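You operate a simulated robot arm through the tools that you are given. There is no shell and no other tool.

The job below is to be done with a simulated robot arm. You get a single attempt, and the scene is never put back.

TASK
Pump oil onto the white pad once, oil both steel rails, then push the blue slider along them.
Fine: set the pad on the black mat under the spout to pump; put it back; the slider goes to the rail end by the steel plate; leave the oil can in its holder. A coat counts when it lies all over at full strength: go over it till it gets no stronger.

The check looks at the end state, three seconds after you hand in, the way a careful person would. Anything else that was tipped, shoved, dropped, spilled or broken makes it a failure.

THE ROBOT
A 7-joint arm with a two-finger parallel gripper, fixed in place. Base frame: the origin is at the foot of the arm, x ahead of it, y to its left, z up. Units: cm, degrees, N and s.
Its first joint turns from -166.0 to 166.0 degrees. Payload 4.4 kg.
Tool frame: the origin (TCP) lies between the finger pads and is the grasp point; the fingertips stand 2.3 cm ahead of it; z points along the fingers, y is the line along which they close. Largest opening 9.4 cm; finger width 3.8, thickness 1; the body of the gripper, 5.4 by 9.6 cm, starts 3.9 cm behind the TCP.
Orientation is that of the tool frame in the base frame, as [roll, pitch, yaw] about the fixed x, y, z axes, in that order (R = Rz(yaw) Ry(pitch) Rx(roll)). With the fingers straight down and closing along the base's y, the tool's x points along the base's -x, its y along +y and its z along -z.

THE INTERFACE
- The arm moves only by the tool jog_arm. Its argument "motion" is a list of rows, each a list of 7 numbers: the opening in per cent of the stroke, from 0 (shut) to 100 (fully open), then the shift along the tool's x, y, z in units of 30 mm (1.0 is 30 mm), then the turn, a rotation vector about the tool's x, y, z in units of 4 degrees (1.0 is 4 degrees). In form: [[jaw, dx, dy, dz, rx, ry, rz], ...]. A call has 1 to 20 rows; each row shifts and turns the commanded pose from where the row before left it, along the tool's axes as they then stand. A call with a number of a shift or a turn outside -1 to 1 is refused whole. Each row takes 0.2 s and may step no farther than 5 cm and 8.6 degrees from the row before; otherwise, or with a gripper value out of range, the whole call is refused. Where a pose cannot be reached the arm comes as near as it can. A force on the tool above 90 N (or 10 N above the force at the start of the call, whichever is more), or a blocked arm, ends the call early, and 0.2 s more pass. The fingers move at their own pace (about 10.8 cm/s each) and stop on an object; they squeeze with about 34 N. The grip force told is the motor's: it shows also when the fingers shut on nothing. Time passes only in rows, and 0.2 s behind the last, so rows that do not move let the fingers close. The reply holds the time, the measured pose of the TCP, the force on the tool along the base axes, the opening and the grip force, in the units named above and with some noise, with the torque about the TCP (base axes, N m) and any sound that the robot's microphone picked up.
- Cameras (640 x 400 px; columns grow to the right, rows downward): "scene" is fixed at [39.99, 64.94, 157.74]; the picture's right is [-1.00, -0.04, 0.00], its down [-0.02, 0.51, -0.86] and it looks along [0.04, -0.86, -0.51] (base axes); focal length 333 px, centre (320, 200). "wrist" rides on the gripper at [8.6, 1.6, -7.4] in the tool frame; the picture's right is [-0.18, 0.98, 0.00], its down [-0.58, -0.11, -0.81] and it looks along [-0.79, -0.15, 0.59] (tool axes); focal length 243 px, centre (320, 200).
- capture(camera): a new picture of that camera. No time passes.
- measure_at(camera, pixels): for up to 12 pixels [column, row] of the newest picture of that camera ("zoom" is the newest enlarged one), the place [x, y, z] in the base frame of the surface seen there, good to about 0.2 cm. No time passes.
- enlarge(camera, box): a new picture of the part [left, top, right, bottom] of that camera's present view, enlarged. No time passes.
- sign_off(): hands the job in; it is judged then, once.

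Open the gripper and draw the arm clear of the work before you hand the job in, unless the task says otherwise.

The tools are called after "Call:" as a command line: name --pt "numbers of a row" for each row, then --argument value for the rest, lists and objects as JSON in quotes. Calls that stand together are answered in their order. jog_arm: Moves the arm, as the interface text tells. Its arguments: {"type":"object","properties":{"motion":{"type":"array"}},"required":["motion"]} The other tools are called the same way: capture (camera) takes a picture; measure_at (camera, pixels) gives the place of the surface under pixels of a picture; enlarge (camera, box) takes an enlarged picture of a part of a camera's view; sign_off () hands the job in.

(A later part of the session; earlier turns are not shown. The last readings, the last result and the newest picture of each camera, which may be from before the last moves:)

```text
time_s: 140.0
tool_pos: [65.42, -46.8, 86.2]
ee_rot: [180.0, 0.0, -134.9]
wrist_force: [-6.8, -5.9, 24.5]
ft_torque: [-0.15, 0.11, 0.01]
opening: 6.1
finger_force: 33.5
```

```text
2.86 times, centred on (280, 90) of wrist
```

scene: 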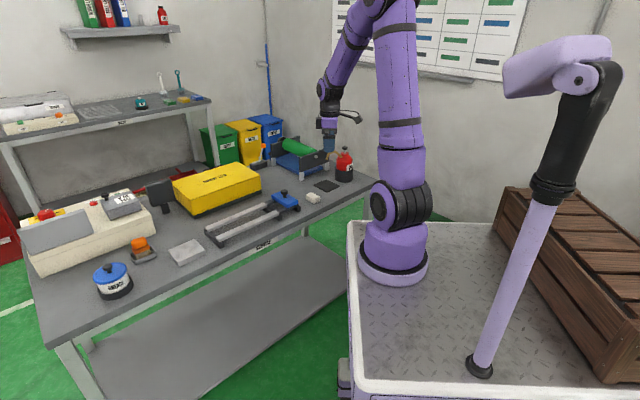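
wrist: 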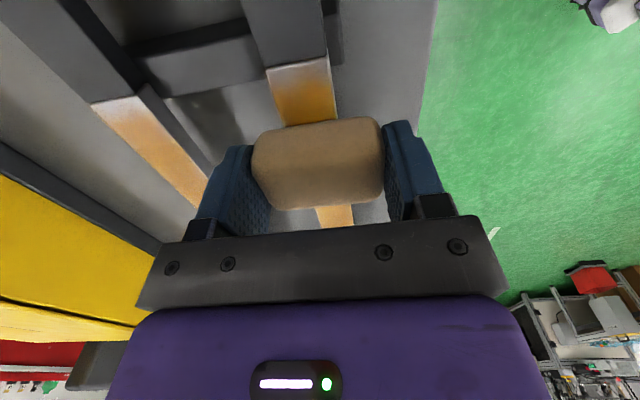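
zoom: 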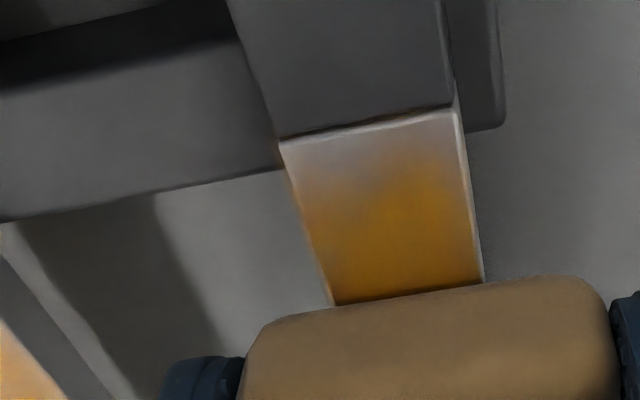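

Rail B's dock tip is darker amber now with a fade at the very edge, like rail A's. I wipe rail B fully to the far end once more with this grip.

Call:
jog_arm --pt "0 -0.42 0 0 0 0 0" --pt "0 -0.42 0 0 0 0 0" --pt "0 -0.42 0 0 0 0 0" --pt "0 -0.42 0 0 0 0 0" --pt "0 -0.42 0 0 0 0 0" --pt "0 -0.42 0 0 0 0 0" --pt "0 -0.42 0 0 0 0 0" --pt "0 -0.42 0 0 0 0 0" --pt "0 -0.42 0 0 0 0 0" --pt "0 -0.42 0 0 0 0 0" --pt "0 -0.42 0 0 0 0 0" --pt "0 -0.42 0 0 0 0 0" --pt "0 -0.42 0 0 0 0 0" --pt "0 -0.42 0 0 0 0 0" --pt "0 -0.42 0 0 0 0 0" --pt "0 -0.42 0 0 0 0 0" --pt "0 -0.42 0 0 0 0 0" --pt "0 -0.42 0 0 0 0 0" --pt "0 0 0 0 0 0 0"

Call:
jog_arm --pt "0 0.4 0 0 0 0 0" --pt "0 0.4 0 0 0 0 0" --pt "0 -0.4 0 0 0 0 0" --pt "0 -0.4 0 0 0 0 0" --pt "0 0.4 0 0 0 0 0" --pt "0 0.4 0 0 0 0 0" --pt "0 -0.4 0 0 0 0 0" --pt "0 -0.4 0 0 0 0 0" --pt "0 -0.15 0 0 0 0 0" --pt "0 0.4 0 0 0 0 0" --pt "0 0.4 0 0 0 0 0" --pt "0 -0.4 0 0 0 0 0" --pt "0 -0.4 0 0 0 0 0" --pt "0 0 0 0 0 0 0"

Call:
enlarge --camera "scene" --box '[205, 185, 295, 250]'

Call:
enlarge --camera "scene" --box '[252, 196, 282, 218]'

```text
time_s: 144.0
tool_pos: [81.29, -30.94, 86.22]
ee_rot: [179.9, 0.0, -135.0]
wrist_force: [-4.8, -5.3, 17.4]
ft_torque: [-0.23, 0.21, 0.01]
opening: 6.1
finger_force: 34.8
```

```text
time_s: 147.0
tool_pos: [81.71, -30.64, 86.24]
ee_rot: [180.0, 0.0, -135.0]
wrist_force: [-1.3, -2.0, 7.7]
ft_torque: [-0.09, 0.06, 0.01]
opening: 6.09
finger_force: 33.9
```

```text
6.15 times, centred on (250, 218) of scene
```

zoom: 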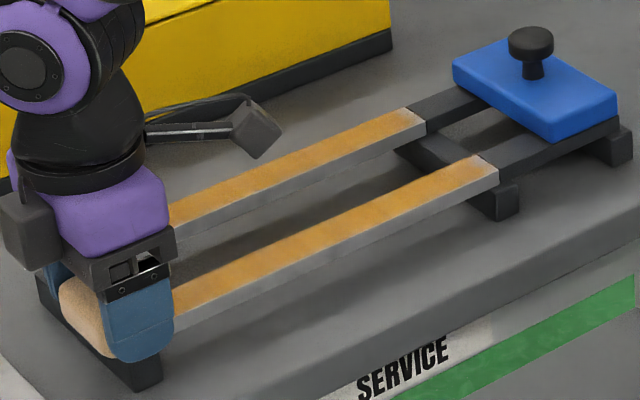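

```text
16.00 times, centred on (267, 207) of scene
```

zoom: 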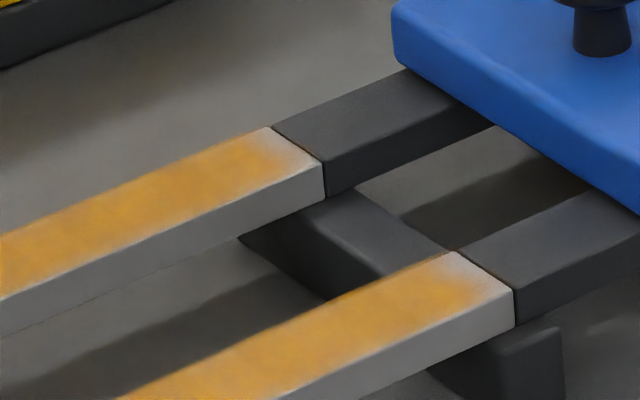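

The coat is even along both rails; the dock tips look the same as before. I wipe back along rail B toward the dock and check the far tips.

Call:
jog_arm --pt "0 0.45 0 0.01 0 0 0" --pt "0 0.45 0 0 0 0 0" --pt "0 0.45 0 0 0 0 0" --pt "0 0.45 0 0 0 0 0" --pt "0 0.45 0 0 0 0 0" --pt "0 0.45 0 0 0 0 0" --pt "0 0.45 0 0 0 0 0" --pt "0 0.45 0 0 0 0 0" --pt "0 0.45 0 0 0 0 0" --pt "0 0.45 0 0 0 0 0" --pt "0 0.45 0 0 0 0 0" --pt "0 0.45 0 0 0 0 0" --pt "0 0.45 0 0 0 0 0" --pt "0 0.45 0 0 0 0 0" --pt "0 0.45 0 0 0 0 0" --pt "0 0.45 0 0 0 0 0" --pt "0 0.45 0 0 0 0 0" --pt "0 0.45 0 0 0 0 0" --pt "0 0.3 0 0 0 0 0" --pt "0 0 0 0 0 0 0"

Call:
enlarge --camera "scene" --box '[214, 228, 238, 245]'

Call:
enlarge --camera "scene" --box '[204, 220, 224, 234]'

```text
time_s: 151.2
tool_pos: [63.9, -48.38, 86.07]
ee_rot: [179.9, -0.1, -135.1]
wrist_force: [-0.1, 1.3, 1.7]
ft_torque: [0.04, 0.0, 0.01]
opening: 6.12
finger_force: 34.7
```

```text
16.00 times, centred on (226, 236) of scene
```

zoom: 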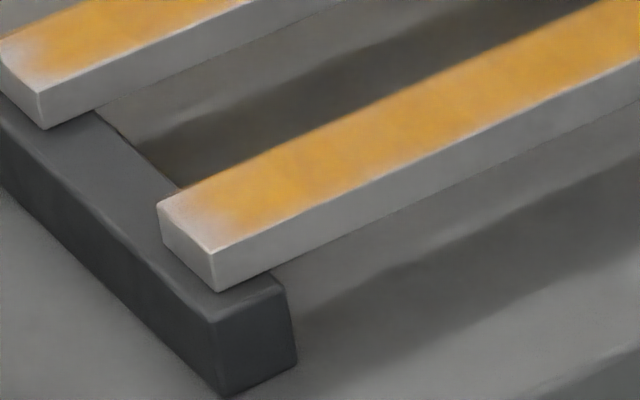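

```text
16.00 times, centred on (214, 227) of scene
```

zoom: 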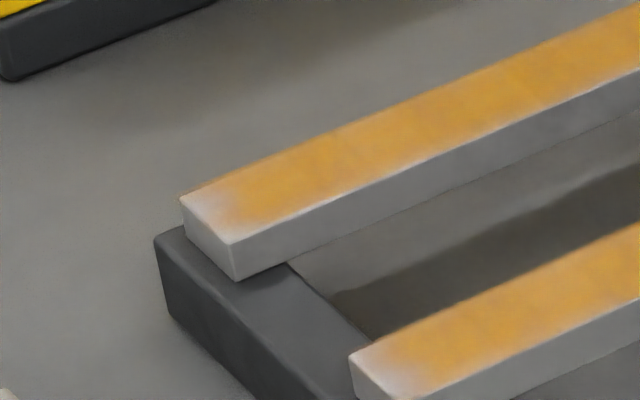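

The far tips look the same as before, so they're saturated. I press 0.1 cm lower and stroke rail B's dock tip again to see whether it still gets stronger.

Call:
jog_arm --pt "0 0.3 0 0.035 0 0 0" --pt "0 0.3 0 0.01 0 0 0" --pt "0 0.3 0 0 0 0 0" --pt "0 -0.3 0 0 0 0 0" --pt "0 -0.3 0 0 0 0 0" --pt "0 0.3 0 0 0 0 0" --pt "0 0.3 0 0 0 0 0" --pt "0 -0.3 0 0 0 0 0" --pt "0 -0.3 0 0 0 0 0" --pt "0 0.3 0 0 0 0 0" --pt "0 0.3 0 0 0 0 0" --pt "0 -0.3 0 0 0 0 0" --pt "0 -0.3 0 0 0 0 0" --pt "0 0.3 0 0 0 0 0" --pt "0 0.3 0 0 0 0 0" --pt "0 -0.3 0 0 0 0 0" --pt "0 -0.3 0 0 0 0 0" --pt "0 0 0 0 0 0 0"

Call:
jog_arm --pt "0 -0.4 0 0 0 0 0" --pt "0 -0.4 0 0 0 0 0" --pt "0 -0.4 0 0 0 0 0" --pt "0 -0.4 0 0 0 0 0" --pt "0 -0.4 0 0 0 0 0" --pt "0 0 0 0 0 0 0"

Call:
enlarge --camera "scene" --box '[252, 196, 282, 218]'

Call:
capture --camera "wrist"

```text
time_s: 155.0
tool_pos: [63.27, -49.13, 85.84]
ee_rot: [-179.9, 0.0, -135.1]
wrist_force: [-13.2, -14.2, 39.6]
ft_torque: [-0.43, 0.36, 0.0]
opening: 6.11
finger_force: 33.8
```

```text
time_s: 156.4
tool_pos: [67.57, -44.77, 85.96]
ee_rot: [179.9, -0.1, -135.0]
wrist_force: [-7.7, -6.2, 33.3]
ft_torque: [-0.03, -0.05, 0.01]
opening: 6.08
finger_force: 33.6
```

```text
16.00 times, centred on (267, 207) of scene
```

zoom: 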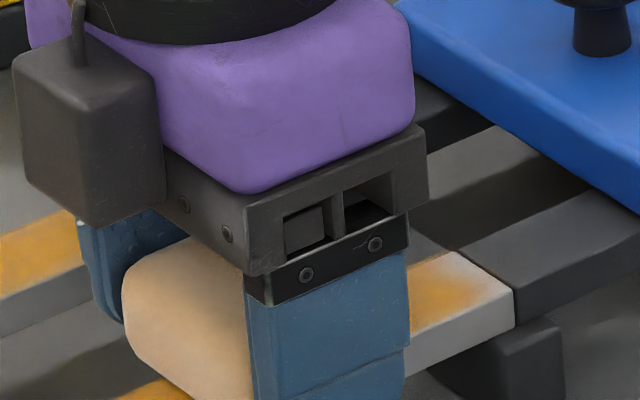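

```text
taken
```

wrist: 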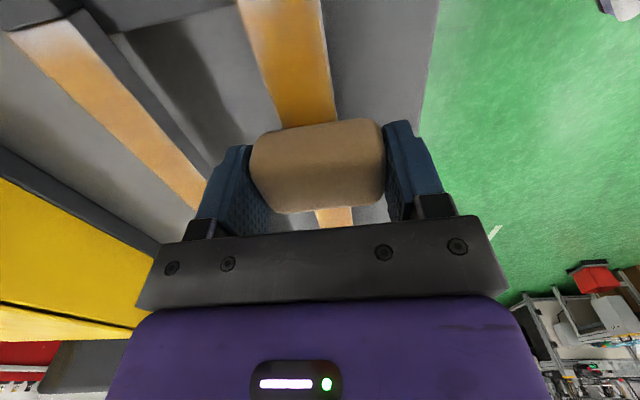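

Force is ~33 N, a bit high, so I ease up 0.07 cm and wipe on to s≈25 to get a clear view of the dock tips.

Call:
jog_arm --pt "0 0 0 -0.025 0 0 0" --pt "0 -0.45 0 0 0 0 0" --pt "0 -0.45 0 0 0 0 0" --pt "0 -0.45 0 0 0 0 0" --pt "0 -0.45 0 0 0 0 0" --pt "0 -0.45 0 0 0 0 0" --pt "0 -0.45 0 0 0 0 0" --pt "0 -0.45 0 0 0 0 0" --pt "0 0 0 0 0 0 0"

Call:
enlarge --camera "scene" --box '[252, 196, 282, 218]'

Call:
enlarge --camera "scene" --box '[205, 180, 295, 250]'

```text
time_s: 158.4
tool_pos: [74.29, -38.01, 86.14]
ee_rot: [-180.0, 0.0, -135.0]
wrist_force: [-0.1, 1.3, -1.2]
ft_torque: [0.01, 0.0, 0.02]
opening: 6.11
finger_force: 34.2
```

```text
16.00 times, centred on (267, 207) of scene
```

zoom: 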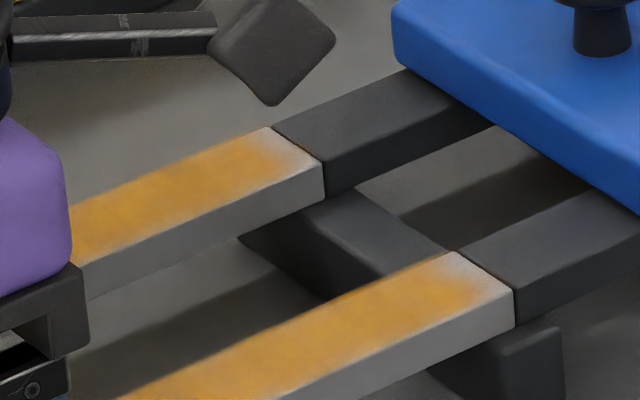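

```text
5.71 times, centred on (250, 215) of scene
```

zoom: 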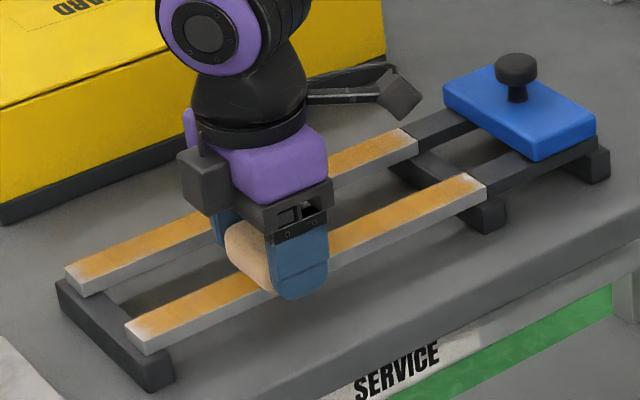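

The middle is uniform. I lift off and move between the rails above the dock end for a close wrist-camera look at both dock tips.

Call:
jog_arm --pt "0 0 0 -0.9 0 0 0" --pt "0 0 0 -0.9 0 0 0" --pt "0 0 0 -0.9 0 0 0" --pt "0 0.69 -0.171 0 0 0 0" --pt "0 0.69 -0.171 0 0 0 0" --pt "0 0.69 -0.171 0 0 0 0" --pt "0 0.69 -0.171 0 0 0 0" --pt "0 0.69 -0.171 0 0 0 0" --pt "0 0.69 -0.171 0 0 0 0" --pt "0 0.69 -0.171 0 0 0 0" --pt "0 0.69 -0.171 0 0 0 0" --pt "0 0 0 0 0 0 0"

Call:
capture --camera "wrist"

Call:
enlarge --camera "wrist" --box '[220, 20, 460, 150]'

```text
time_s: 161.0
tool_pos: [65.8, -52.66, 94.2]
ee_rot: [180.0, -0.1, -135.0]
wrist_force: [0.7, -0.4, -0.4]
ft_torque: [0.01, 0.01, 0.03]
opening: 6.12
finger_force: 34.5
```

```text
taken
```

wrist: 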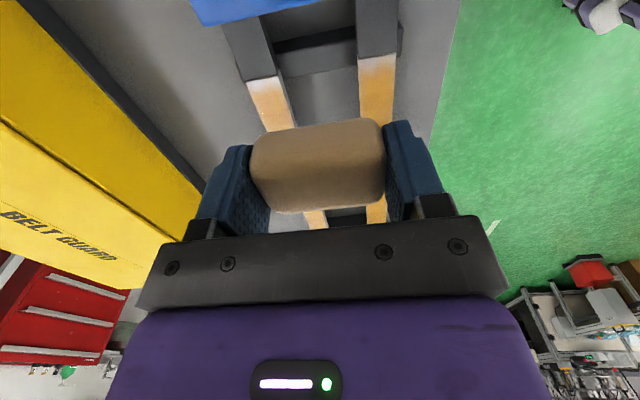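

```text
2.67 times, centred on (340, 85) of wrist
```

zoom: 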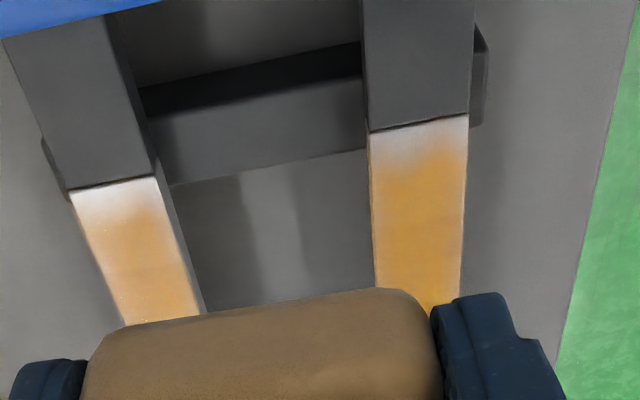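

Rail B's inner corner at the dock tip is still pale while its outer corner is good, so that's a real thin spot. I move over it, tilt the tool 5° so the pad's rail-side edge presses down, and approach just above contact.

Call:
jog_arm --pt "0 0.1 0.46 0 0 0 0" --pt "0 0.15 0.46 0 0 0 0" --pt "0 0.15 0.4 0 0 0 0" --pt "0 0 0 0.8 0 0 0" --pt "0 0 0 0.8 0 0 0" --pt "0 0 0 0.7 0 0 0" --pt "0 0 0 0 0 0.625 0" --pt "0 0 0 0 0 0.625 0" --pt "0 0 0 0 0 0 0"

Call:
capture --camera "wrist"

Call:
enlarge --camera "scene" --box '[250, 175, 300, 220]'

```text
time_s: 163.0
tool_pos: [61.71, -50.62, 87.28]
ee_rot: [180.0, -5.0, -135.0]
wrist_force: [0.1, -0.2, 0.3]
ft_torque: [-0.01, -0.02, -0.04]
opening: 6.1
finger_force: 33.8
```

```text
taken
```

wrist: 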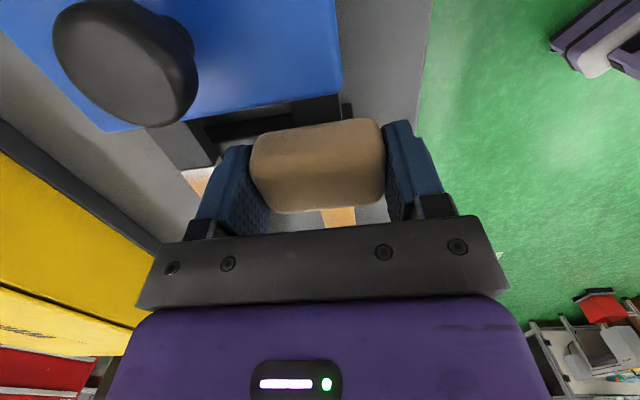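

```text
8.89 times, centred on (275, 198) of scene
```

zoom: 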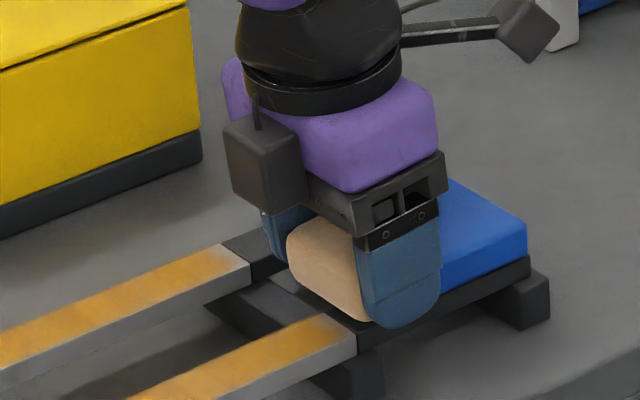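

The pad is tilted, its rail-side edge over the tip. I lower in small steps till it touches.

Call:
jog_arm --pt "0 0 0 0.1 0 0 0" --pt "0 0 0 0.1 0 0 0" --pt "0 0 0 0.06 0 0 0" --pt "0 0 0 0.04 0 0 0" --pt "0 0 0 0 0 0 0"

```text
time_s: 164.2
tool_pos: [61.61, -50.76, 86.37]
ee_rot: [-180.0, -5.0, -135.0]
wrist_force: [0.3, -0.2, -1.0]
ft_torque: [0.0, -0.01, -0.01]
opening: 6.08
finger_force: 34.0
```

No contact yet at z=86.37. I lower a bit more in 0.1 cm steps.

Call:
jog_arm --pt "0 0 0 0.035 0 0 0" --pt "0 0 0 0.035 0 0 0" --pt "0 0 0 0 0 0 0"

```text
time_s: 165.0
tool_pos: [61.6, -50.78, 86.14]
ee_rot: [180.0, -5.0, -135.0]
wrist_force: [0.8, -1.0, -1.4]
ft_torque: [0.0, -0.02, 0.0]
opening: 6.12
finger_force: 33.9
```

Call:
jog_arm --pt "0 0 0 0.03 0 0 0" --pt "0 0 0 0.03 0 0 0" --pt "0 0 0 0 0 0 0"

Call:
enlarge --camera "scene" --box '[255, 185, 295, 220]'

```text
time_s: 165.8
tool_pos: [61.7, -50.95, 86.07]
ee_rot: [-179.9, -5.0, -134.9]
wrist_force: [-0.6, 0.8, 15.6]
ft_torque: [0.38, -0.11, 0.01]
opening: 6.12
finger_force: 34.1
```

```text
11.43 times, centred on (275, 202) of scene
```

zoom: 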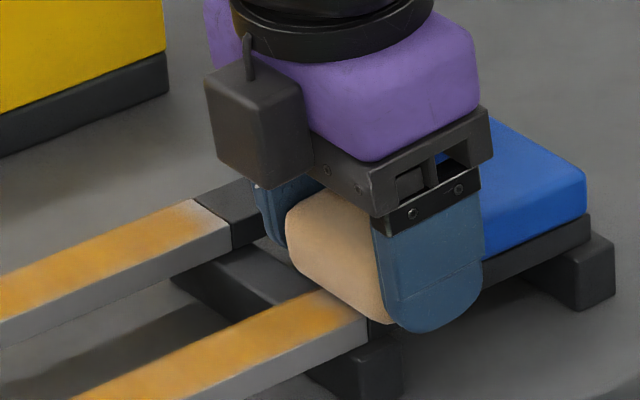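

Contact 15.6 N, but the torque shows it bears on the outer (n−) edge. I lift slightly, roll 2.5° so the inner side gets lower, and touch again.

Call:
jog_arm --pt "0 0 0 -0.08 0 0 0" --pt "0 0 0 0 -0.625 0 0" --pt "0 0 -0.1 0.04 0 0 0" --pt "0 0 0 0.04 0 0 0" --pt "0 0 0 0 0 0 0"

```text
time_s: 167.0
tool_pos: [61.9, -51.1, 86.1]
ee_rot: [177.7, -5.0, -135.0]
wrist_force: [-3.1, 3.3, 31.7]
ft_torque: [0.28, -0.54, 0.08]
opening: 6.11
finger_force: 34.2
```

Now it bears on the inner corner (contact ≈ s 9.4, n 80.8). I make short strokes there.

Call:
jog_arm --pt "0 0.1 0 -0.01 0 0 0" --pt "0 -0.2 0 0 0 0 0" --pt "0 -0.2 0 0 0 0 0" --pt "0 0.2 0 0 0 0 0" --pt "0 0.2 0 0 0 0 0" --pt "0 -0.2 0 0 0 0 0" --pt "0 -0.2 0 0 0 0 0" --pt "0 0.2 0 0 0 0 0" --pt "0 0.2 0 0 0 0 0" --pt "0 -0.2 0 0 0 0 0" --pt "0 -0.2 0 0 0 0 0" --pt "0 0.2 0 0 0 0 0" --pt "0 0.2 0 0 0 0 0" --pt "0 -0.2 0 0 0 0 0" --pt "0 -0.2 0 0 0 0 0" --pt "0 0 0 0 0 0 0"

Call:
jog_arm --pt "0 0 0 -0.1 0 0 0" --pt "0 0 0 -0.8 0 0 0" --pt "0 0 0 -0.9 0 0 0" --pt "0 0 0 -0.9 0.625 -0.625 0" --pt "0 0 -0.6 0 0 -0.625 0" --pt "0 0 -0.6 0 0 0 0" --pt "0 0 0 0 0 0 0"

Call:
capture --camera "wrist"

Call:
enlarge --camera "wrist" --box '[220, 10, 460, 150]'

```text
time_s: 170.4
tool_pos: [62.32, -50.4, 85.92]
ee_rot: [177.5, -5.0, -135.1]
wrist_force: [-3.3, -4.7, 13.4]
ft_torque: [-0.01, -0.22, -0.03]
opening: 6.09
finger_force: 34.3
```

```text
time_s: 172.0
tool_pos: [65.76, -52.77, 93.94]
ee_rot: [180.0, 0.0, -135.2]
wrist_force: [0.9, -0.3, 0.0]
ft_torque: [0.03, 0.01, 0.0]
opening: 6.09
finger_force: 34.2
```

```text
taken
```

wrist: 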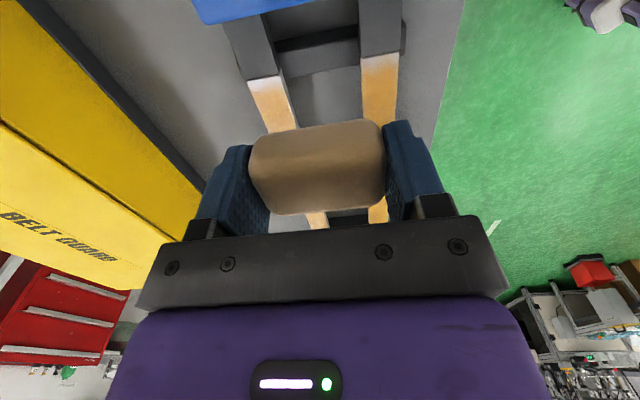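

```text
2.67 times, centred on (340, 80) of wrist
```

zoom: 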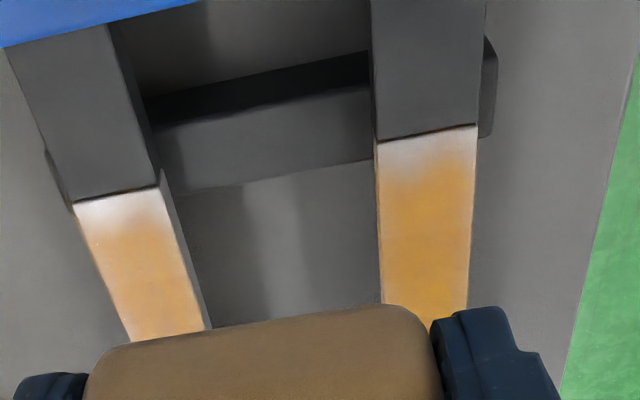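

The inner corner improved; all tips now show the same ~0.5 cm fade. I test whether it can still be strengthened by pressing the pad's dock-side edge (tilted the other way) right across rail B's tip.

Call:
jog_arm --pt "0 -0.22 0.47 0 0 0 0" --pt "0 -0.22 0.47 0 0 0 0" --pt "0 -0.22 0.46 0 0 0 0" --pt "0 0 0 0.8 0 0 0" --pt "0 0 0 0.8 0 0 0" --pt "0 0 0 0.7 0 0 0" --pt "0 0 0 0 -0.15 -0.625 0" --pt "0 0 0 0 -0.15 -0.625 0" --pt "0 0 0 0.1 0 0 0" --pt "0 0 0 0.1 0 0 0" --pt "0 0 0 0.05 0 0 0" --pt "0 0 0 0 0 0 0"

```text
time_s: 174.6
tool_pos: [64.14, -48.37, 86.49]
ee_rot: [178.8, 5.1, -135.2]
wrist_force: [-0.2, 0.0, -0.3]
ft_torque: [-0.05, -0.02, -0.02]
opening: 6.1
finger_force: 34.2
```

Hovering at z=86.49, s≈11.15. I lower until contact.

Call:
jog_arm --pt "0 0 0 0.04 0 0 0" --pt "0 0 0 0.04 0 0 0" --pt "0 0 0 0.04 0 0 0" --pt "0 0 0 0 0 0 0"

```text
time_s: 175.6
tool_pos: [64.3, -48.25, 86.04]
ee_rot: [179.0, 5.0, -135.2]
wrist_force: [0.4, 2.1, 16.0]
ft_torque: [-0.33, 0.02, 0.01]
opening: 6.1
finger_force: 34.5
```

Contact at 16 N near s≈9.5 on the inner side. I stroke across the tip with height compensation, first with this roll, then rolled back for the outer side.

Call:
jog_arm --pt "0 0.15 0 -0.013 0 0 0" --pt "0 0.15 0 -0.013 0 0 0" --pt "0 -0.2 0 0.0175 0 0 0" --pt "0 -0.2 0 0.0175 0 0 0" --pt "0 0.2 0 -0.0175 0 0 0" --pt "0 0.2 0 -0.0175 0 0 0" --pt "0 -0.2 0 0.0175 0 0 0" --pt "0 -0.2 0 0.0175 0 0 0" --pt "0 0.2 0 -0.0175 0.15 0 0" --pt "0 0.2 0 -0.0175 0.15 0 0" --pt "0 -0.2 0 0.0175 0 0 0" --pt "0 -0.2 0 0.0175 0 0 0" --pt "0 0.2 0 -0.0175 0 0 0" --pt "0 0.2 0 -0.0175 0 0 0" --pt "0 -0.2 0 0.0175 0 0 0" --pt "0 -0.2 0 0.0175 0 0 0" --pt "0 0 0 0 0 0 0"

Call:
jog_arm --pt "0 0 0 -0.1 0 0 0" --pt "0 0 0 -0.8 0 0 0" --pt "0 0 0 -0.9 0 0 0" --pt "0 0 0 -0.9 0 0.625 0" --pt "0 0.2 -0.5 0 0 0.625 0" --pt "0 0.2 -0.5 0 0 0 0" --pt "0 0.2 -0.4 0 0 0 0" --pt "0 0 0 0 0 0 0"

Call:
capture --camera "wrist"

Call:
enlarge --camera "wrist" --box '[220, 10, 460, 150]'

```text
time_s: 179.2
tool_pos: [64.44, -47.99, 85.98]
ee_rot: [179.9, 5.0, -135.2]
wrist_force: [-0.8, -0.2, 3.3]
ft_torque: [-0.03, 0.12, 0.01]
opening: 6.1
finger_force: 34.4
```

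```text
time_s: 181.0
tool_pos: [65.68, -52.83, 94.13]
ee_rot: [180.0, 0.0, -135.2]
wrist_force: [0.3, 0.6, 0.1]
ft_torque: [-0.01, 0.03, 0.02]
opening: 6.11
finger_force: 34.2
```

```text
taken
```

wrist: 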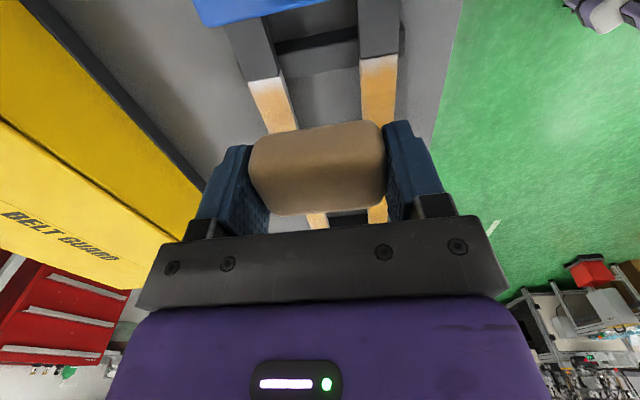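

```text
2.67 times, centred on (340, 80) of wrist
```

zoom: 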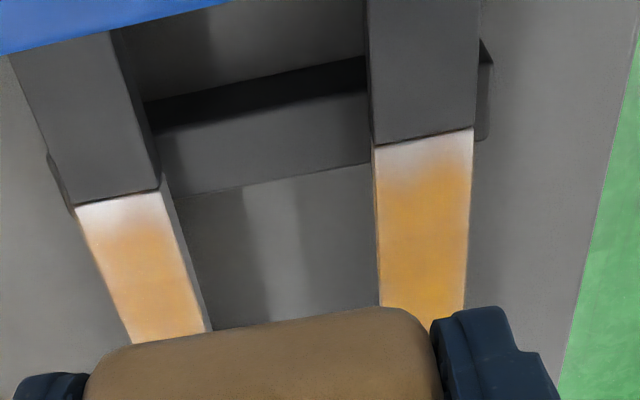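

Rail B's tip shows no further change, so it has saturated. I go look at the far tips the same way (TCP to s≈36 between the rails).

Call:
jog_arm --pt "0 -0.9 0 0 0 0 0" --pt "0 -0.9 0 0 0 0 0" --pt "0 -0.9 0 0 0 0 0" --pt "0 -0.9 0 0 0 0 0" --pt "0 -0.9 0 0 0 0 0" --pt "0 -0.9 0 0 0 0 0" --pt "0 -0.9 0 0 0 0 0" --pt "0 -0.9 0 0 0 0 0" --pt "0 -0.9 0 0 0 0 0" --pt "0 -0.9 0 0 0 0 0" --pt "0 0 0 0 0 0 0"

Call:
capture --camera "wrist"

Call:
enlarge --camera "wrist" --box '[220, 0, 460, 150]'

Call:
enlarge --camera "scene" --box '[225, 188, 285, 235]'

```text
time_s: 183.4
tool_pos: [84.66, -33.92, 94.0]
ee_rot: [180.0, 0.1, -135.1]
wrist_force: [0.0, 0.6, -0.6]
ft_torque: [-0.01, -0.04, 0.02]
opening: 6.1
finger_force: 34.0
```

```text
taken
```

wrist: 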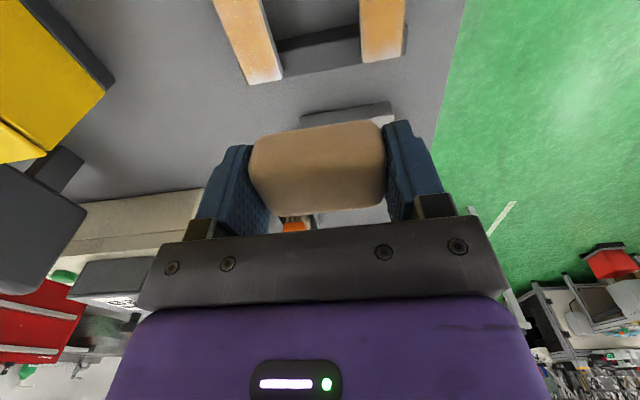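

```text
2.67 times, centred on (340, 75) of wrist
```

zoom: 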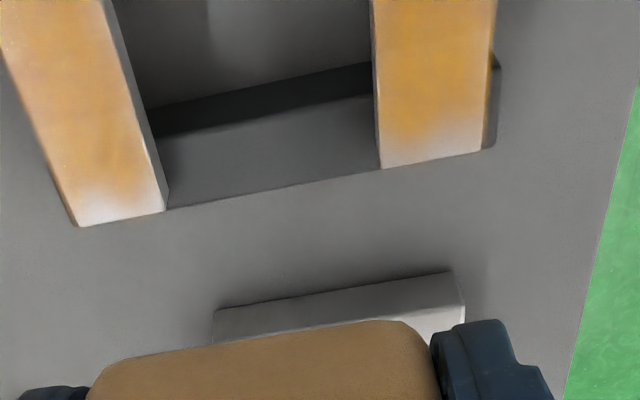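

```text
8.51 times, centred on (255, 212) of scene
```

zoom: 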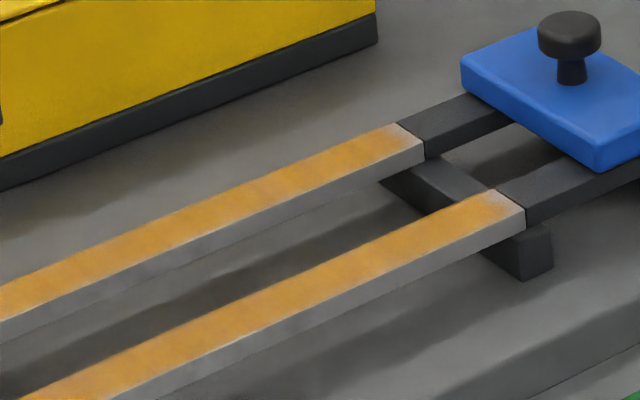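

The far tips have a similar fade, with rail A's inner corner slightly paler. I do a tilted-edge pass on rail A's far tip as well (rail-end edge of the pad pressed down).

Call:
jog_arm --pt "0 0.27 -0.42 0 0 0 0" --pt "0 0.27 -0.42 0 0 0 0" --pt "0 0.27 -0.42 0 0 0 0" --pt "0 0 0 0.8 0 0 0" --pt "0 0 0 0.8 0 0 0" --pt "0 0 0 0.7 0 0 0" --pt "0 0 0 0 0 0.625 0" --pt "0 0 0 0 0 0.625 0" --pt "0 0 0 0.1 0 0 0" --pt "0 0 0 0.1 0 0 0" --pt "0 0 0 0.04 0 0 0" --pt "0 0 0 0.04 0 0 0" --pt "0 0 0 0 0 0 0"

```text
time_s: 186.2
tool_pos: [85.59, -38.13, 86.3]
ee_rot: [180.0, -5.0, -135.1]
wrist_force: [0.6, 0.3, -0.3]
ft_torque: [0.0, 0.0, -0.01]
opening: 6.11
finger_force: 34.3
```

Call:
jog_arm --pt "0 0 0 0.04 0 0 0" --pt "0 0 0 0.04 0 0 0" --pt "0 0 0 0 0 0 0"

```text
time_s: 187.0
tool_pos: [85.66, -38.27, 85.83]
ee_rot: [-180.0, -4.9, -135.1]
wrist_force: [0.7, 1.1, 1.2]
ft_torque: [0.03, -0.01, 0.0]
opening: 6.13
finger_force: 34.0
```

Barely touching at z≈85.9. I lower 0.08 cm more.

Call:
jog_arm --pt "0 0 0 0.025 0 0 0" --pt "0 0 0 0 0 0 0"

```text
time_s: 187.6
tool_pos: [85.74, -38.33, 85.97]
ee_rot: [-179.9, -5.0, -135.1]
wrist_force: [-0.9, -0.5, 6.0]
ft_torque: [0.02, -0.08, 0.0]
opening: 6.1
finger_force: 33.5
```

6 N contact. I stroke this edge over rail A's far tip several times, with height compensation.

Call:
jog_arm --pt "0 -0.2 0 0 0 0 0" --pt "0 -0.2 0 -0.0175 0 0 0" --pt "0 0.2 0 0.0175 0 0 0" --pt "0 0.2 0 0.0175 0 0 0" --pt "0 -0.2 0 -0.0175 0 0 0" --pt "0 -0.2 0 -0.0175 0 0 0" --pt "0 0.2 0 0.0175 -0.15 0 0" --pt "0 0.2 0 0.0175 -0.15 0 0" --pt "0 -0.2 0 -0.0175 0 0 0" --pt "0 -0.2 0 -0.0175 0 0 0" --pt "0 0.2 0 0.0175 0.15 0 0" --pt "0 0.2 0 0.0175 0.15 0 0" --pt "0 -0.2 0 -0.0175 0 0 0" --pt "0 -0.2 0 -0.0175 0 0 0" --pt "0 0.2 0 0.0175 0 0 0" --pt "0 0.2 0 0.0175 0 0 0" --pt "0 0 0 0 0 0 0"

Call:
jog_arm --pt "0 0 0 -0.1 0 0 0" --pt "0 0 0 -0.8 0 0 0" --pt "0 0 0 -0.9 0 0 0" --pt "0 0 0 -0.9 0 -0.625 0" --pt "0 -0.27 0.42 0 0 -0.625 0" --pt "0 -0.27 0.42 0 0 0 0" --pt "0 -0.27 0.42 0 0 0 0" --pt "0 0 0 0 0 0 0"

Call:
capture --camera "wrist"

Call:
enlarge --camera "wrist" --box '[220, 0, 460, 150]'

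```text
time_s: 191.2
tool_pos: [85.67, -38.12, 85.98]
ee_rot: [-180.0, -5.0, -135.2]
wrist_force: [-0.6, -0.9, 0.2]
ft_torque: [-0.02, -0.02, 0.0]
opening: 6.08
finger_force: 33.7
```

```text
time_s: 193.0
tool_pos: [85.13, -33.35, 93.83]
ee_rot: [-179.9, 0.0, -135.2]
wrist_force: [0.0, 0.9, -0.5]
ft_torque: [0.0, -0.01, 0.0]
opening: 6.12
finger_force: 34.0
```

```text
taken
```

wrist: 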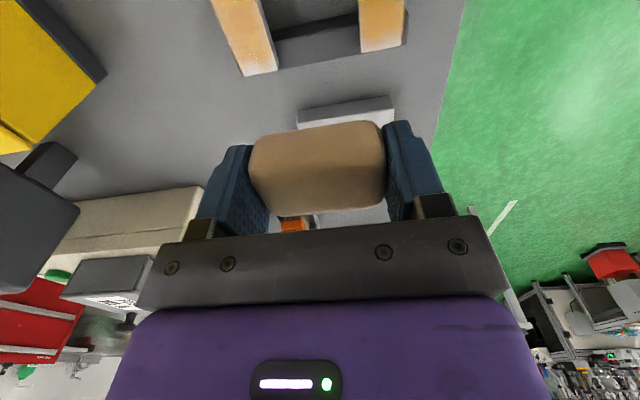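

```text
2.67 times, centred on (340, 75) of wrist
```

zoom: 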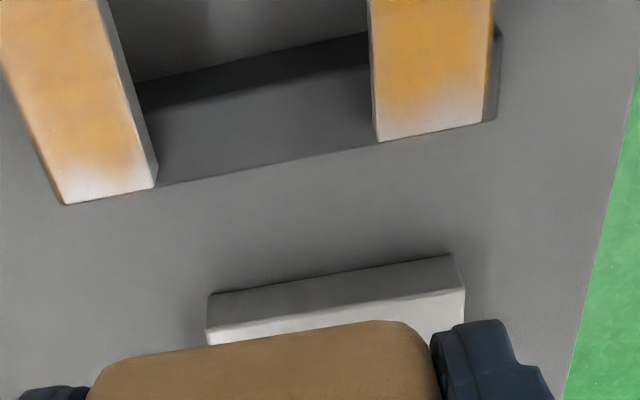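

Rail A's far tip improved to a thin fringe. I treat rail B's far tip (outer corner slightly pale) in the same way.

Call:
jog_arm --pt "0 0.32 0.49 0 0 0 0" --pt "0 0.32 0.49 0 0 0 0" --pt "0 0.32 0.49 0 0 0 0" --pt "0 0 0 0.8 0 0 0" --pt "0 0 0 0.8 0 0 0" --pt "0 0 0 0.7 0 0 0" --pt "0 0 0 0 0 0.625 0" --pt "0 0 0 0 0 0.625 0" --pt "0 0 0 0.1 0 0 0" --pt "0 0 0 0.1 0 0 0" --pt "0 0 0 0.04 0 0 0" --pt "0 0 0 0.04 0 0 0" --pt "0 0 0 0 0 0 0"

```text
time_s: 195.8
tool_pos: [80.0, -32.28, 86.17]
ee_rot: [179.9, -5.0, -135.1]
wrist_force: [-0.2, -0.6, -1.6]
ft_torque: [0.03, 0.0, 0.05]
opening: 6.1
finger_force: 33.4
```

Call:
jog_arm --pt "0 0 0 0.03 0 0 0" --pt "0 0 0 0.03 0 0 0" --pt "0 0 0 0 0 0 0"

```text
time_s: 196.6
tool_pos: [80.05, -32.28, 85.92]
ee_rot: [180.0, -5.1, -135.1]
wrist_force: [0.3, 0.6, -0.9]
ft_torque: [-0.02, 0.0, 0.0]
opening: 6.12
finger_force: 34.0
```

Still no contact at z≈85.95; I lower another 0.15 cm.

Call:
jog_arm --pt "0 0 0 0.025 0 0 0" --pt "0 0 0 0.025 0 0 0" --pt "0 0 0 0 0 0 0"

```text
time_s: 197.4
tool_pos: [80.05, -32.31, 85.87]
ee_rot: [-180.0, -4.9, -135.1]
wrist_force: [-1.7, 0.8, 14.1]
ft_torque: [0.2, -0.12, 0.05]
opening: 6.11
finger_force: 33.6
```

14 N with contact ≈ s 35.4. I stroke forward over the tip, with small roll changes to reach both corners.

Call:
jog_arm --pt "0 -0.13 0 -0.01 0 0 0" --pt "0 -0.13 0 -0.011 0 0 0" --pt "0 0.2 0 0.0175 0 0 0" --pt "0 0.2 0 0.0175 0 0 0" --pt "0 -0.2 0 -0.0175 0 0 0" --pt "0 -0.2 0 -0.0175 0 0 0" --pt "0 0.2 0 0.0175 0.15 0 0" --pt "0 0.2 0 0.0175 0.15 0 0" --pt "0 -0.2 0 -0.0175 0 0 0" --pt "0 -0.2 0 -0.0175 0 0 0" --pt "0 0.2 0 0.0175 -0.3 0 0" --pt "0 0.2 0 0.0175 -0.3 0 0" --pt "0 -0.2 0 -0.0175 0 0 0" --pt "0 -0.2 0 -0.0175 0 0 0" --pt "0 0.2 0 0.0175 0.15 0 0" --pt "0 0.2 0 0.0175 0.15 0 0" --pt "0 -0.2 0 -0.0175 0 0 0" --pt "0 -0.2 0 -0.0175 0 0 0" --pt "0 0 0 0 0 0 0"

Call:
jog_arm --pt "0 0 0 -0.1 0 0 0" --pt "0 0 0 -0.8 0 0 0" --pt "0 0 0 -0.9 0 0 0" --pt "0 0 0 -0.9 0 -0.625 0" --pt "0 -0.27 -0.45 0 0 -0.625 0" --pt "0 -0.27 -0.45 0 0 0 0" --pt "0 -0.27 -0.45 0 0 0 0" --pt "0 0 0 0 0 0 0"

Call:
capture --camera "wrist"

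Call:
enlarge --camera "wrist" --box '[220, 0, 460, 150]'

```text
time_s: 201.4
tool_pos: [80.5, -31.66, 85.73]
ee_rot: [-180.0, -5.0, -135.3]
wrist_force: [-4.5, -5.5, 16.8]
ft_torque: [0.02, -0.07, 0.03]
opening: 6.11
finger_force: 33.9
```

```text
time_s: 203.2
tool_pos: [85.5, -32.28, 93.81]
ee_rot: [180.0, 0.0, -135.1]
wrist_force: [0.3, 0.3, -0.1]
ft_torque: [0.01, -0.05, 0.02]
opening: 6.12
finger_force: 33.6
```

```text
taken
```

wrist: 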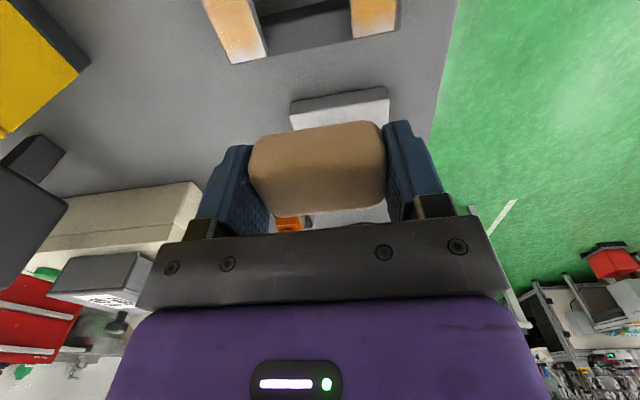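

```text
2.67 times, centred on (340, 75) of wrist
```

zoom: 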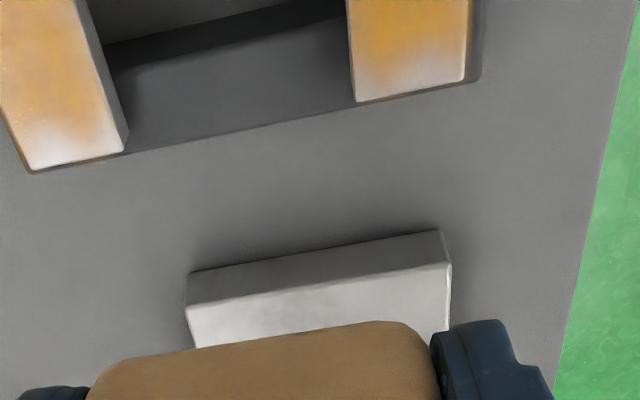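

I move the arm back over the pad's home spot (clear of the rails) to compare all four tips in the fixed scene view.

Call:
jog_arm --pt "0 0 0 -0.7 0 0 0" --pt "0 0.86 0.05 0 0 0 0" --pt "0 0.86 0.05 0 0 0 0" --pt "0 0.86 0.05 0 0 0 0" --pt "0 0.86 0.05 0 0 0 0" --pt "0 0.86 0.05 0 0 0 0" --pt "0 0.86 0.05 0 0 0 0" --pt "0 0.86 0.05 0 0 0 0" --pt "0 0.86 0.05 0 0 0 0" --pt "0 0.86 0.05 0 0 0 0" --pt "0 0.86 0.05 0 0 0 0" --pt "0 0.86 0.05 0 0 0 0" --pt "0 0.86 0.05 0 0 0 0" --pt "0 0.86 0.05 0 0 0 0" --pt "0 0.86 0.05 0 0 0 0" --pt "0 0.86 0.05 0 0 0 0" --pt "0 0.86 0.05 0 0 0 0" --pt "0 0.86 0.05 0 0 0 0" --pt "0 0.86 0.05 0 0 0 0"

Call:
enlarge --camera "scene" --box '[205, 185, 295, 250]'

Call:
enlarge --camera "scene" --box '[252, 196, 282, 218]'

Call:
enlarge --camera "scene" --box '[204, 220, 236, 245]'

```text
time_s: 207.2
tool_pos: [51.12, -63.35, 95.89]
ee_rot: [-180.0, -0.1, -135.2]
wrist_force: [1.5, 0.7, -0.8]
ft_torque: [-0.03, 0.04, 0.02]
opening: 6.09
finger_force: 33.3
```

```text
6.15 times, centred on (250, 218) of scene
```

zoom: 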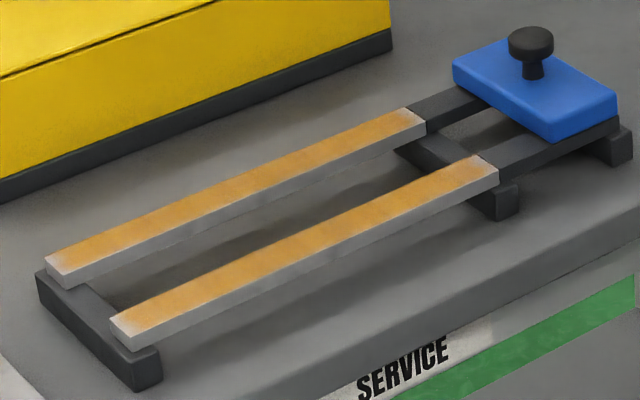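

```text
16.00 times, centred on (267, 207) of scene
```

zoom: 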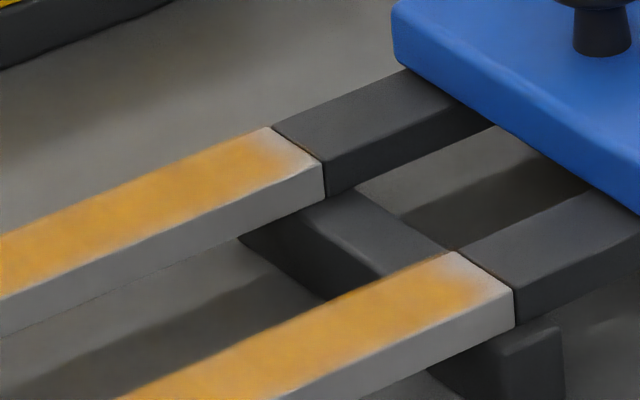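

```text
16.00 times, centred on (220, 232) of scene
```

zoom: 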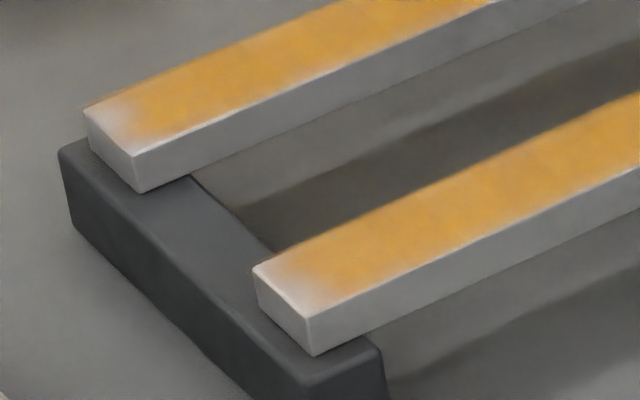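

Three tips look equal and unchanged, but rail B's dock tip has about twice the fade. I go back and work that tip with an 8° tilt, so only the pad's rail-side edge rubs at s≈9.0–9.7.

Call:
jog_arm --pt "0 -0.793 0.064 0 0 0 0" --pt "0 -0.793 0.064 0 0 0 0" --pt "0 -0.793 0.064 0 0 0 0" --pt "0 -0.793 0.064 0 0 0 0" --pt "0 -0.793 0.064 0 0 0 0" --pt "0 -0.793 0.064 0 0 0 0" --pt "0 -0.793 0.064 0 0 0 0" --pt "0 0 0 0.8 0 0 0" --pt "0 0 0 0.8 0 0 0" --pt "0 0 0 0.8 0 0 0" --pt "0 0 0 0.5 0 0 0" --pt "0 0 0 0 0 1 0" --pt "0 0 0 0 0 1 0" --pt "0 0 0 0 0 0 0"

Call:
capture --camera "wrist"

Call:
enlarge --camera "scene" --box '[255, 185, 295, 220]'

```text
time_s: 210.2
tool_pos: [61.66, -50.58, 87.4]
ee_rot: [179.9, -8.0, -135.1]
wrist_force: [-0.3, 0.4, -0.7]
ft_torque: [0.02, -0.02, 0.0]
opening: 6.11
finger_force: 34.2
```

```text
taken
```

wrist: 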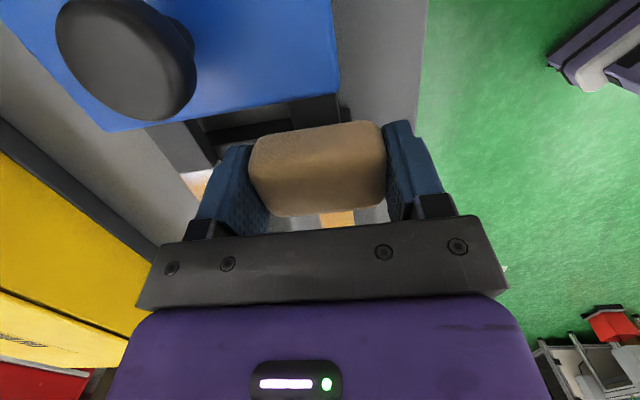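

```text
11.43 times, centred on (275, 202) of scene
```

zoom: 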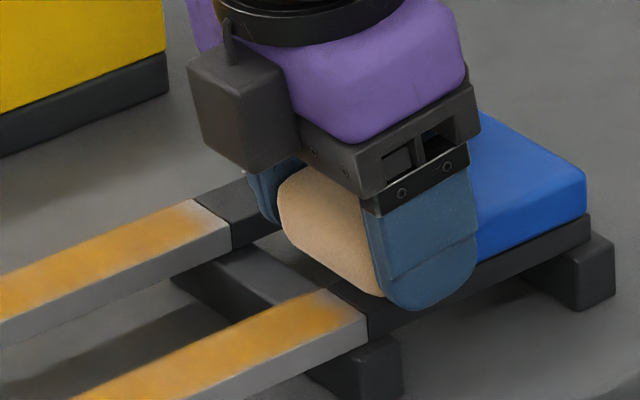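

Tilted 8° at s≈7.8. I lower vertically toward contact in steps.

Call:
jog_arm --pt "0 -0.02 0 0.15 0 0 0" --pt "0 -0.02 0 0.15 0 0 0" --pt "0 -0.005 0 0.04 0 0 0" --pt "0 0 0 0 0 0 0"

```text
time_s: 211.2
tool_pos: [61.62, -50.59, 86.23]
ee_rot: [180.0, -8.0, -135.1]
wrist_force: [-0.3, -0.2, -0.6]
ft_torque: [-0.01, -0.02, 0.0]
opening: 6.1
finger_force: 33.8
```

Call:
jog_arm --pt "0 -0.005 0 0.04 0 0 0" --pt "0 0 0 0.03 0 0 0" --pt "0 0 0 0 0 0 0"

```text
time_s: 212.0
tool_pos: [61.7, -50.58, 86.02]
ee_rot: [179.9, -8.0, -135.1]
wrist_force: [-0.7, 0.2, -0.3]
ft_torque: [0.01, 0.04, 0.01]
opening: 6.11
finger_force: 33.7
```

Still free at z=86.02; lowering another 0.15 cm.

Call:
jog_arm --pt "0 0 0 0.03 0 0 0" --pt "0 0 0 0.025 0 0 0" --pt "0 0 0 0 0 0 0"

```text
time_s: 212.8
tool_pos: [61.67, -50.64, 85.91]
ee_rot: [-179.7, -8.0, -135.2]
wrist_force: [0.6, -2.2, 24.4]
ft_torque: [0.46, -0.11, 0.0]
opening: 6.1
finger_force: 33.8
```

24 N but bearing on the outer edge again (n≈78.2, s≈9.6). I roll 1.6° toward the inner side, shift 0.3 cm back and stroke.

Call:
jog_arm --pt "0 0 0 -0.03 -0.4 0 0" --pt "0 0.1 0 0.015 0 0 0" --pt "0 0 0 0 0 0 0"

```text
time_s: 213.6
tool_pos: [61.49, -50.62, 86.04]
ee_rot: [178.4, -8.0, -135.1]
wrist_force: [6.8, 3.4, 16.8]
ft_torque: [0.09, -0.49, 0.05]
opening: 6.13
finger_force: 34.0
```

Now the contact is right at the inner tip corner (s≈9.05, n≈80.6). I stroke 0.7 cm forward and back several times there, then ease the roll gradually to sweep across the width.

Call:
jog_arm --pt "0 -0.12 0 -0.017 0 0 0" --pt "0 -0.12 0 -0.017 0 0 0" --pt "0 0.12 0 0.017 0 0 0" --pt "0 0.12 0 0.017 0 0 0" --pt "0 -0.12 0 -0.017 0 0 0" --pt "0 -0.12 0 -0.017 0 0 0" --pt "0 0.12 0 0.017 0 0 0" --pt "0 0.12 0 0.017 0 0 0" --pt "0 -0.12 0 -0.017 0.1 0 0" --pt "0 -0.12 0 -0.017 0 0 0" --pt "0 0.12 0 0.017 0 0 0" --pt "0 0.12 0 0.017 0 0 0" --pt "0 -0.12 0 -0.017 0.1 0 0" --pt "0 -0.12 0 -0.017 0 0 0" --pt "0 0.12 0 0.017 0 0 0" --pt "0 0.12 0 0.017 0 0 0" --pt "0 -0.12 0 -0.017 0.1 0 0" --pt "0 -0.12 0 -0.017 0 0 0" --pt "0 0.12 0 0.017 0 0 0" --pt "0 0.12 0 0.017 0 0 0"

Call:
jog_arm --pt "0 -0.12 0 -0.017 0 0 0" --pt "0 -0.12 0 -0.017 0 0 0" --pt "0 0.12 0 0.017 0 0 0" --pt "0 0.12 0 0.017 0 0 0" --pt "0 -0.2 0 -0.028 0 0 0" --pt "0 -0.2 0 -0.028 0 0 0" --pt "0 -0.2 0 -0.028 0 0 0" --pt "0 0 0 -0.2 0.1 0 0" --pt "0 0 0 -0.8 0 -1 0" --pt "0 0 0 -0.9 0 -1 0" --pt "0 0 0 0 0 0 0"

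Call:
capture --camera "wrist"

Call:
enlarge --camera "wrist" --box '[160, 0, 400, 150]'

```text
time_s: 217.8
tool_pos: [61.64, -50.74, 85.83]
ee_rot: [179.7, -8.0, -135.1]
wrist_force: [6.2, 5.1, 18.3]
ft_torque: [0.15, -0.55, 0.08]
opening: 6.1
finger_force: 34.2
```

```text
time_s: 220.2
tool_pos: [63.23, -49.13, 91.52]
ee_rot: [-179.9, 0.0, -135.1]
wrist_force: [-1.0, 0.3, 0.2]
ft_torque: [0.02, 0.04, 0.01]
opening: 6.09
finger_force: 34.6
```

```text
taken
```

wrist: 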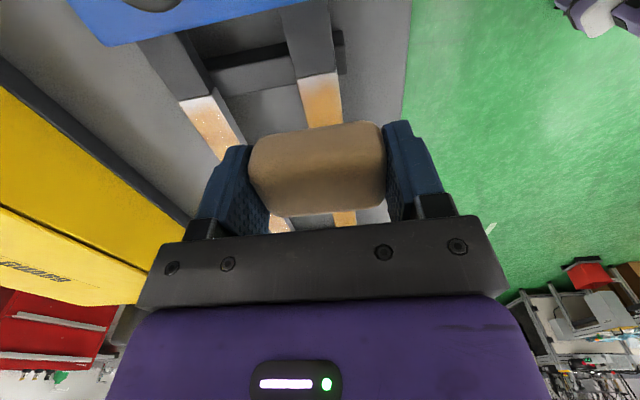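

```text
2.67 times, centred on (280, 75) of wrist
```

zoom: 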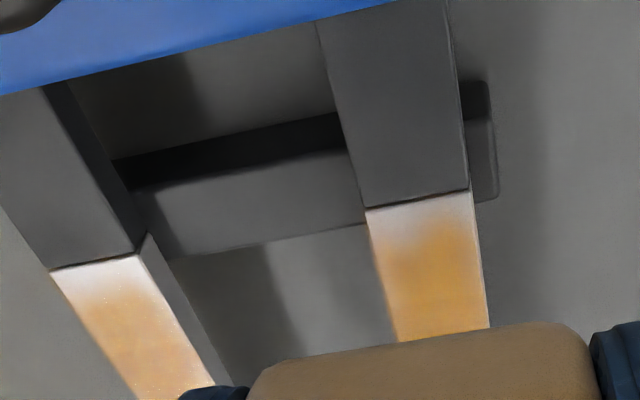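

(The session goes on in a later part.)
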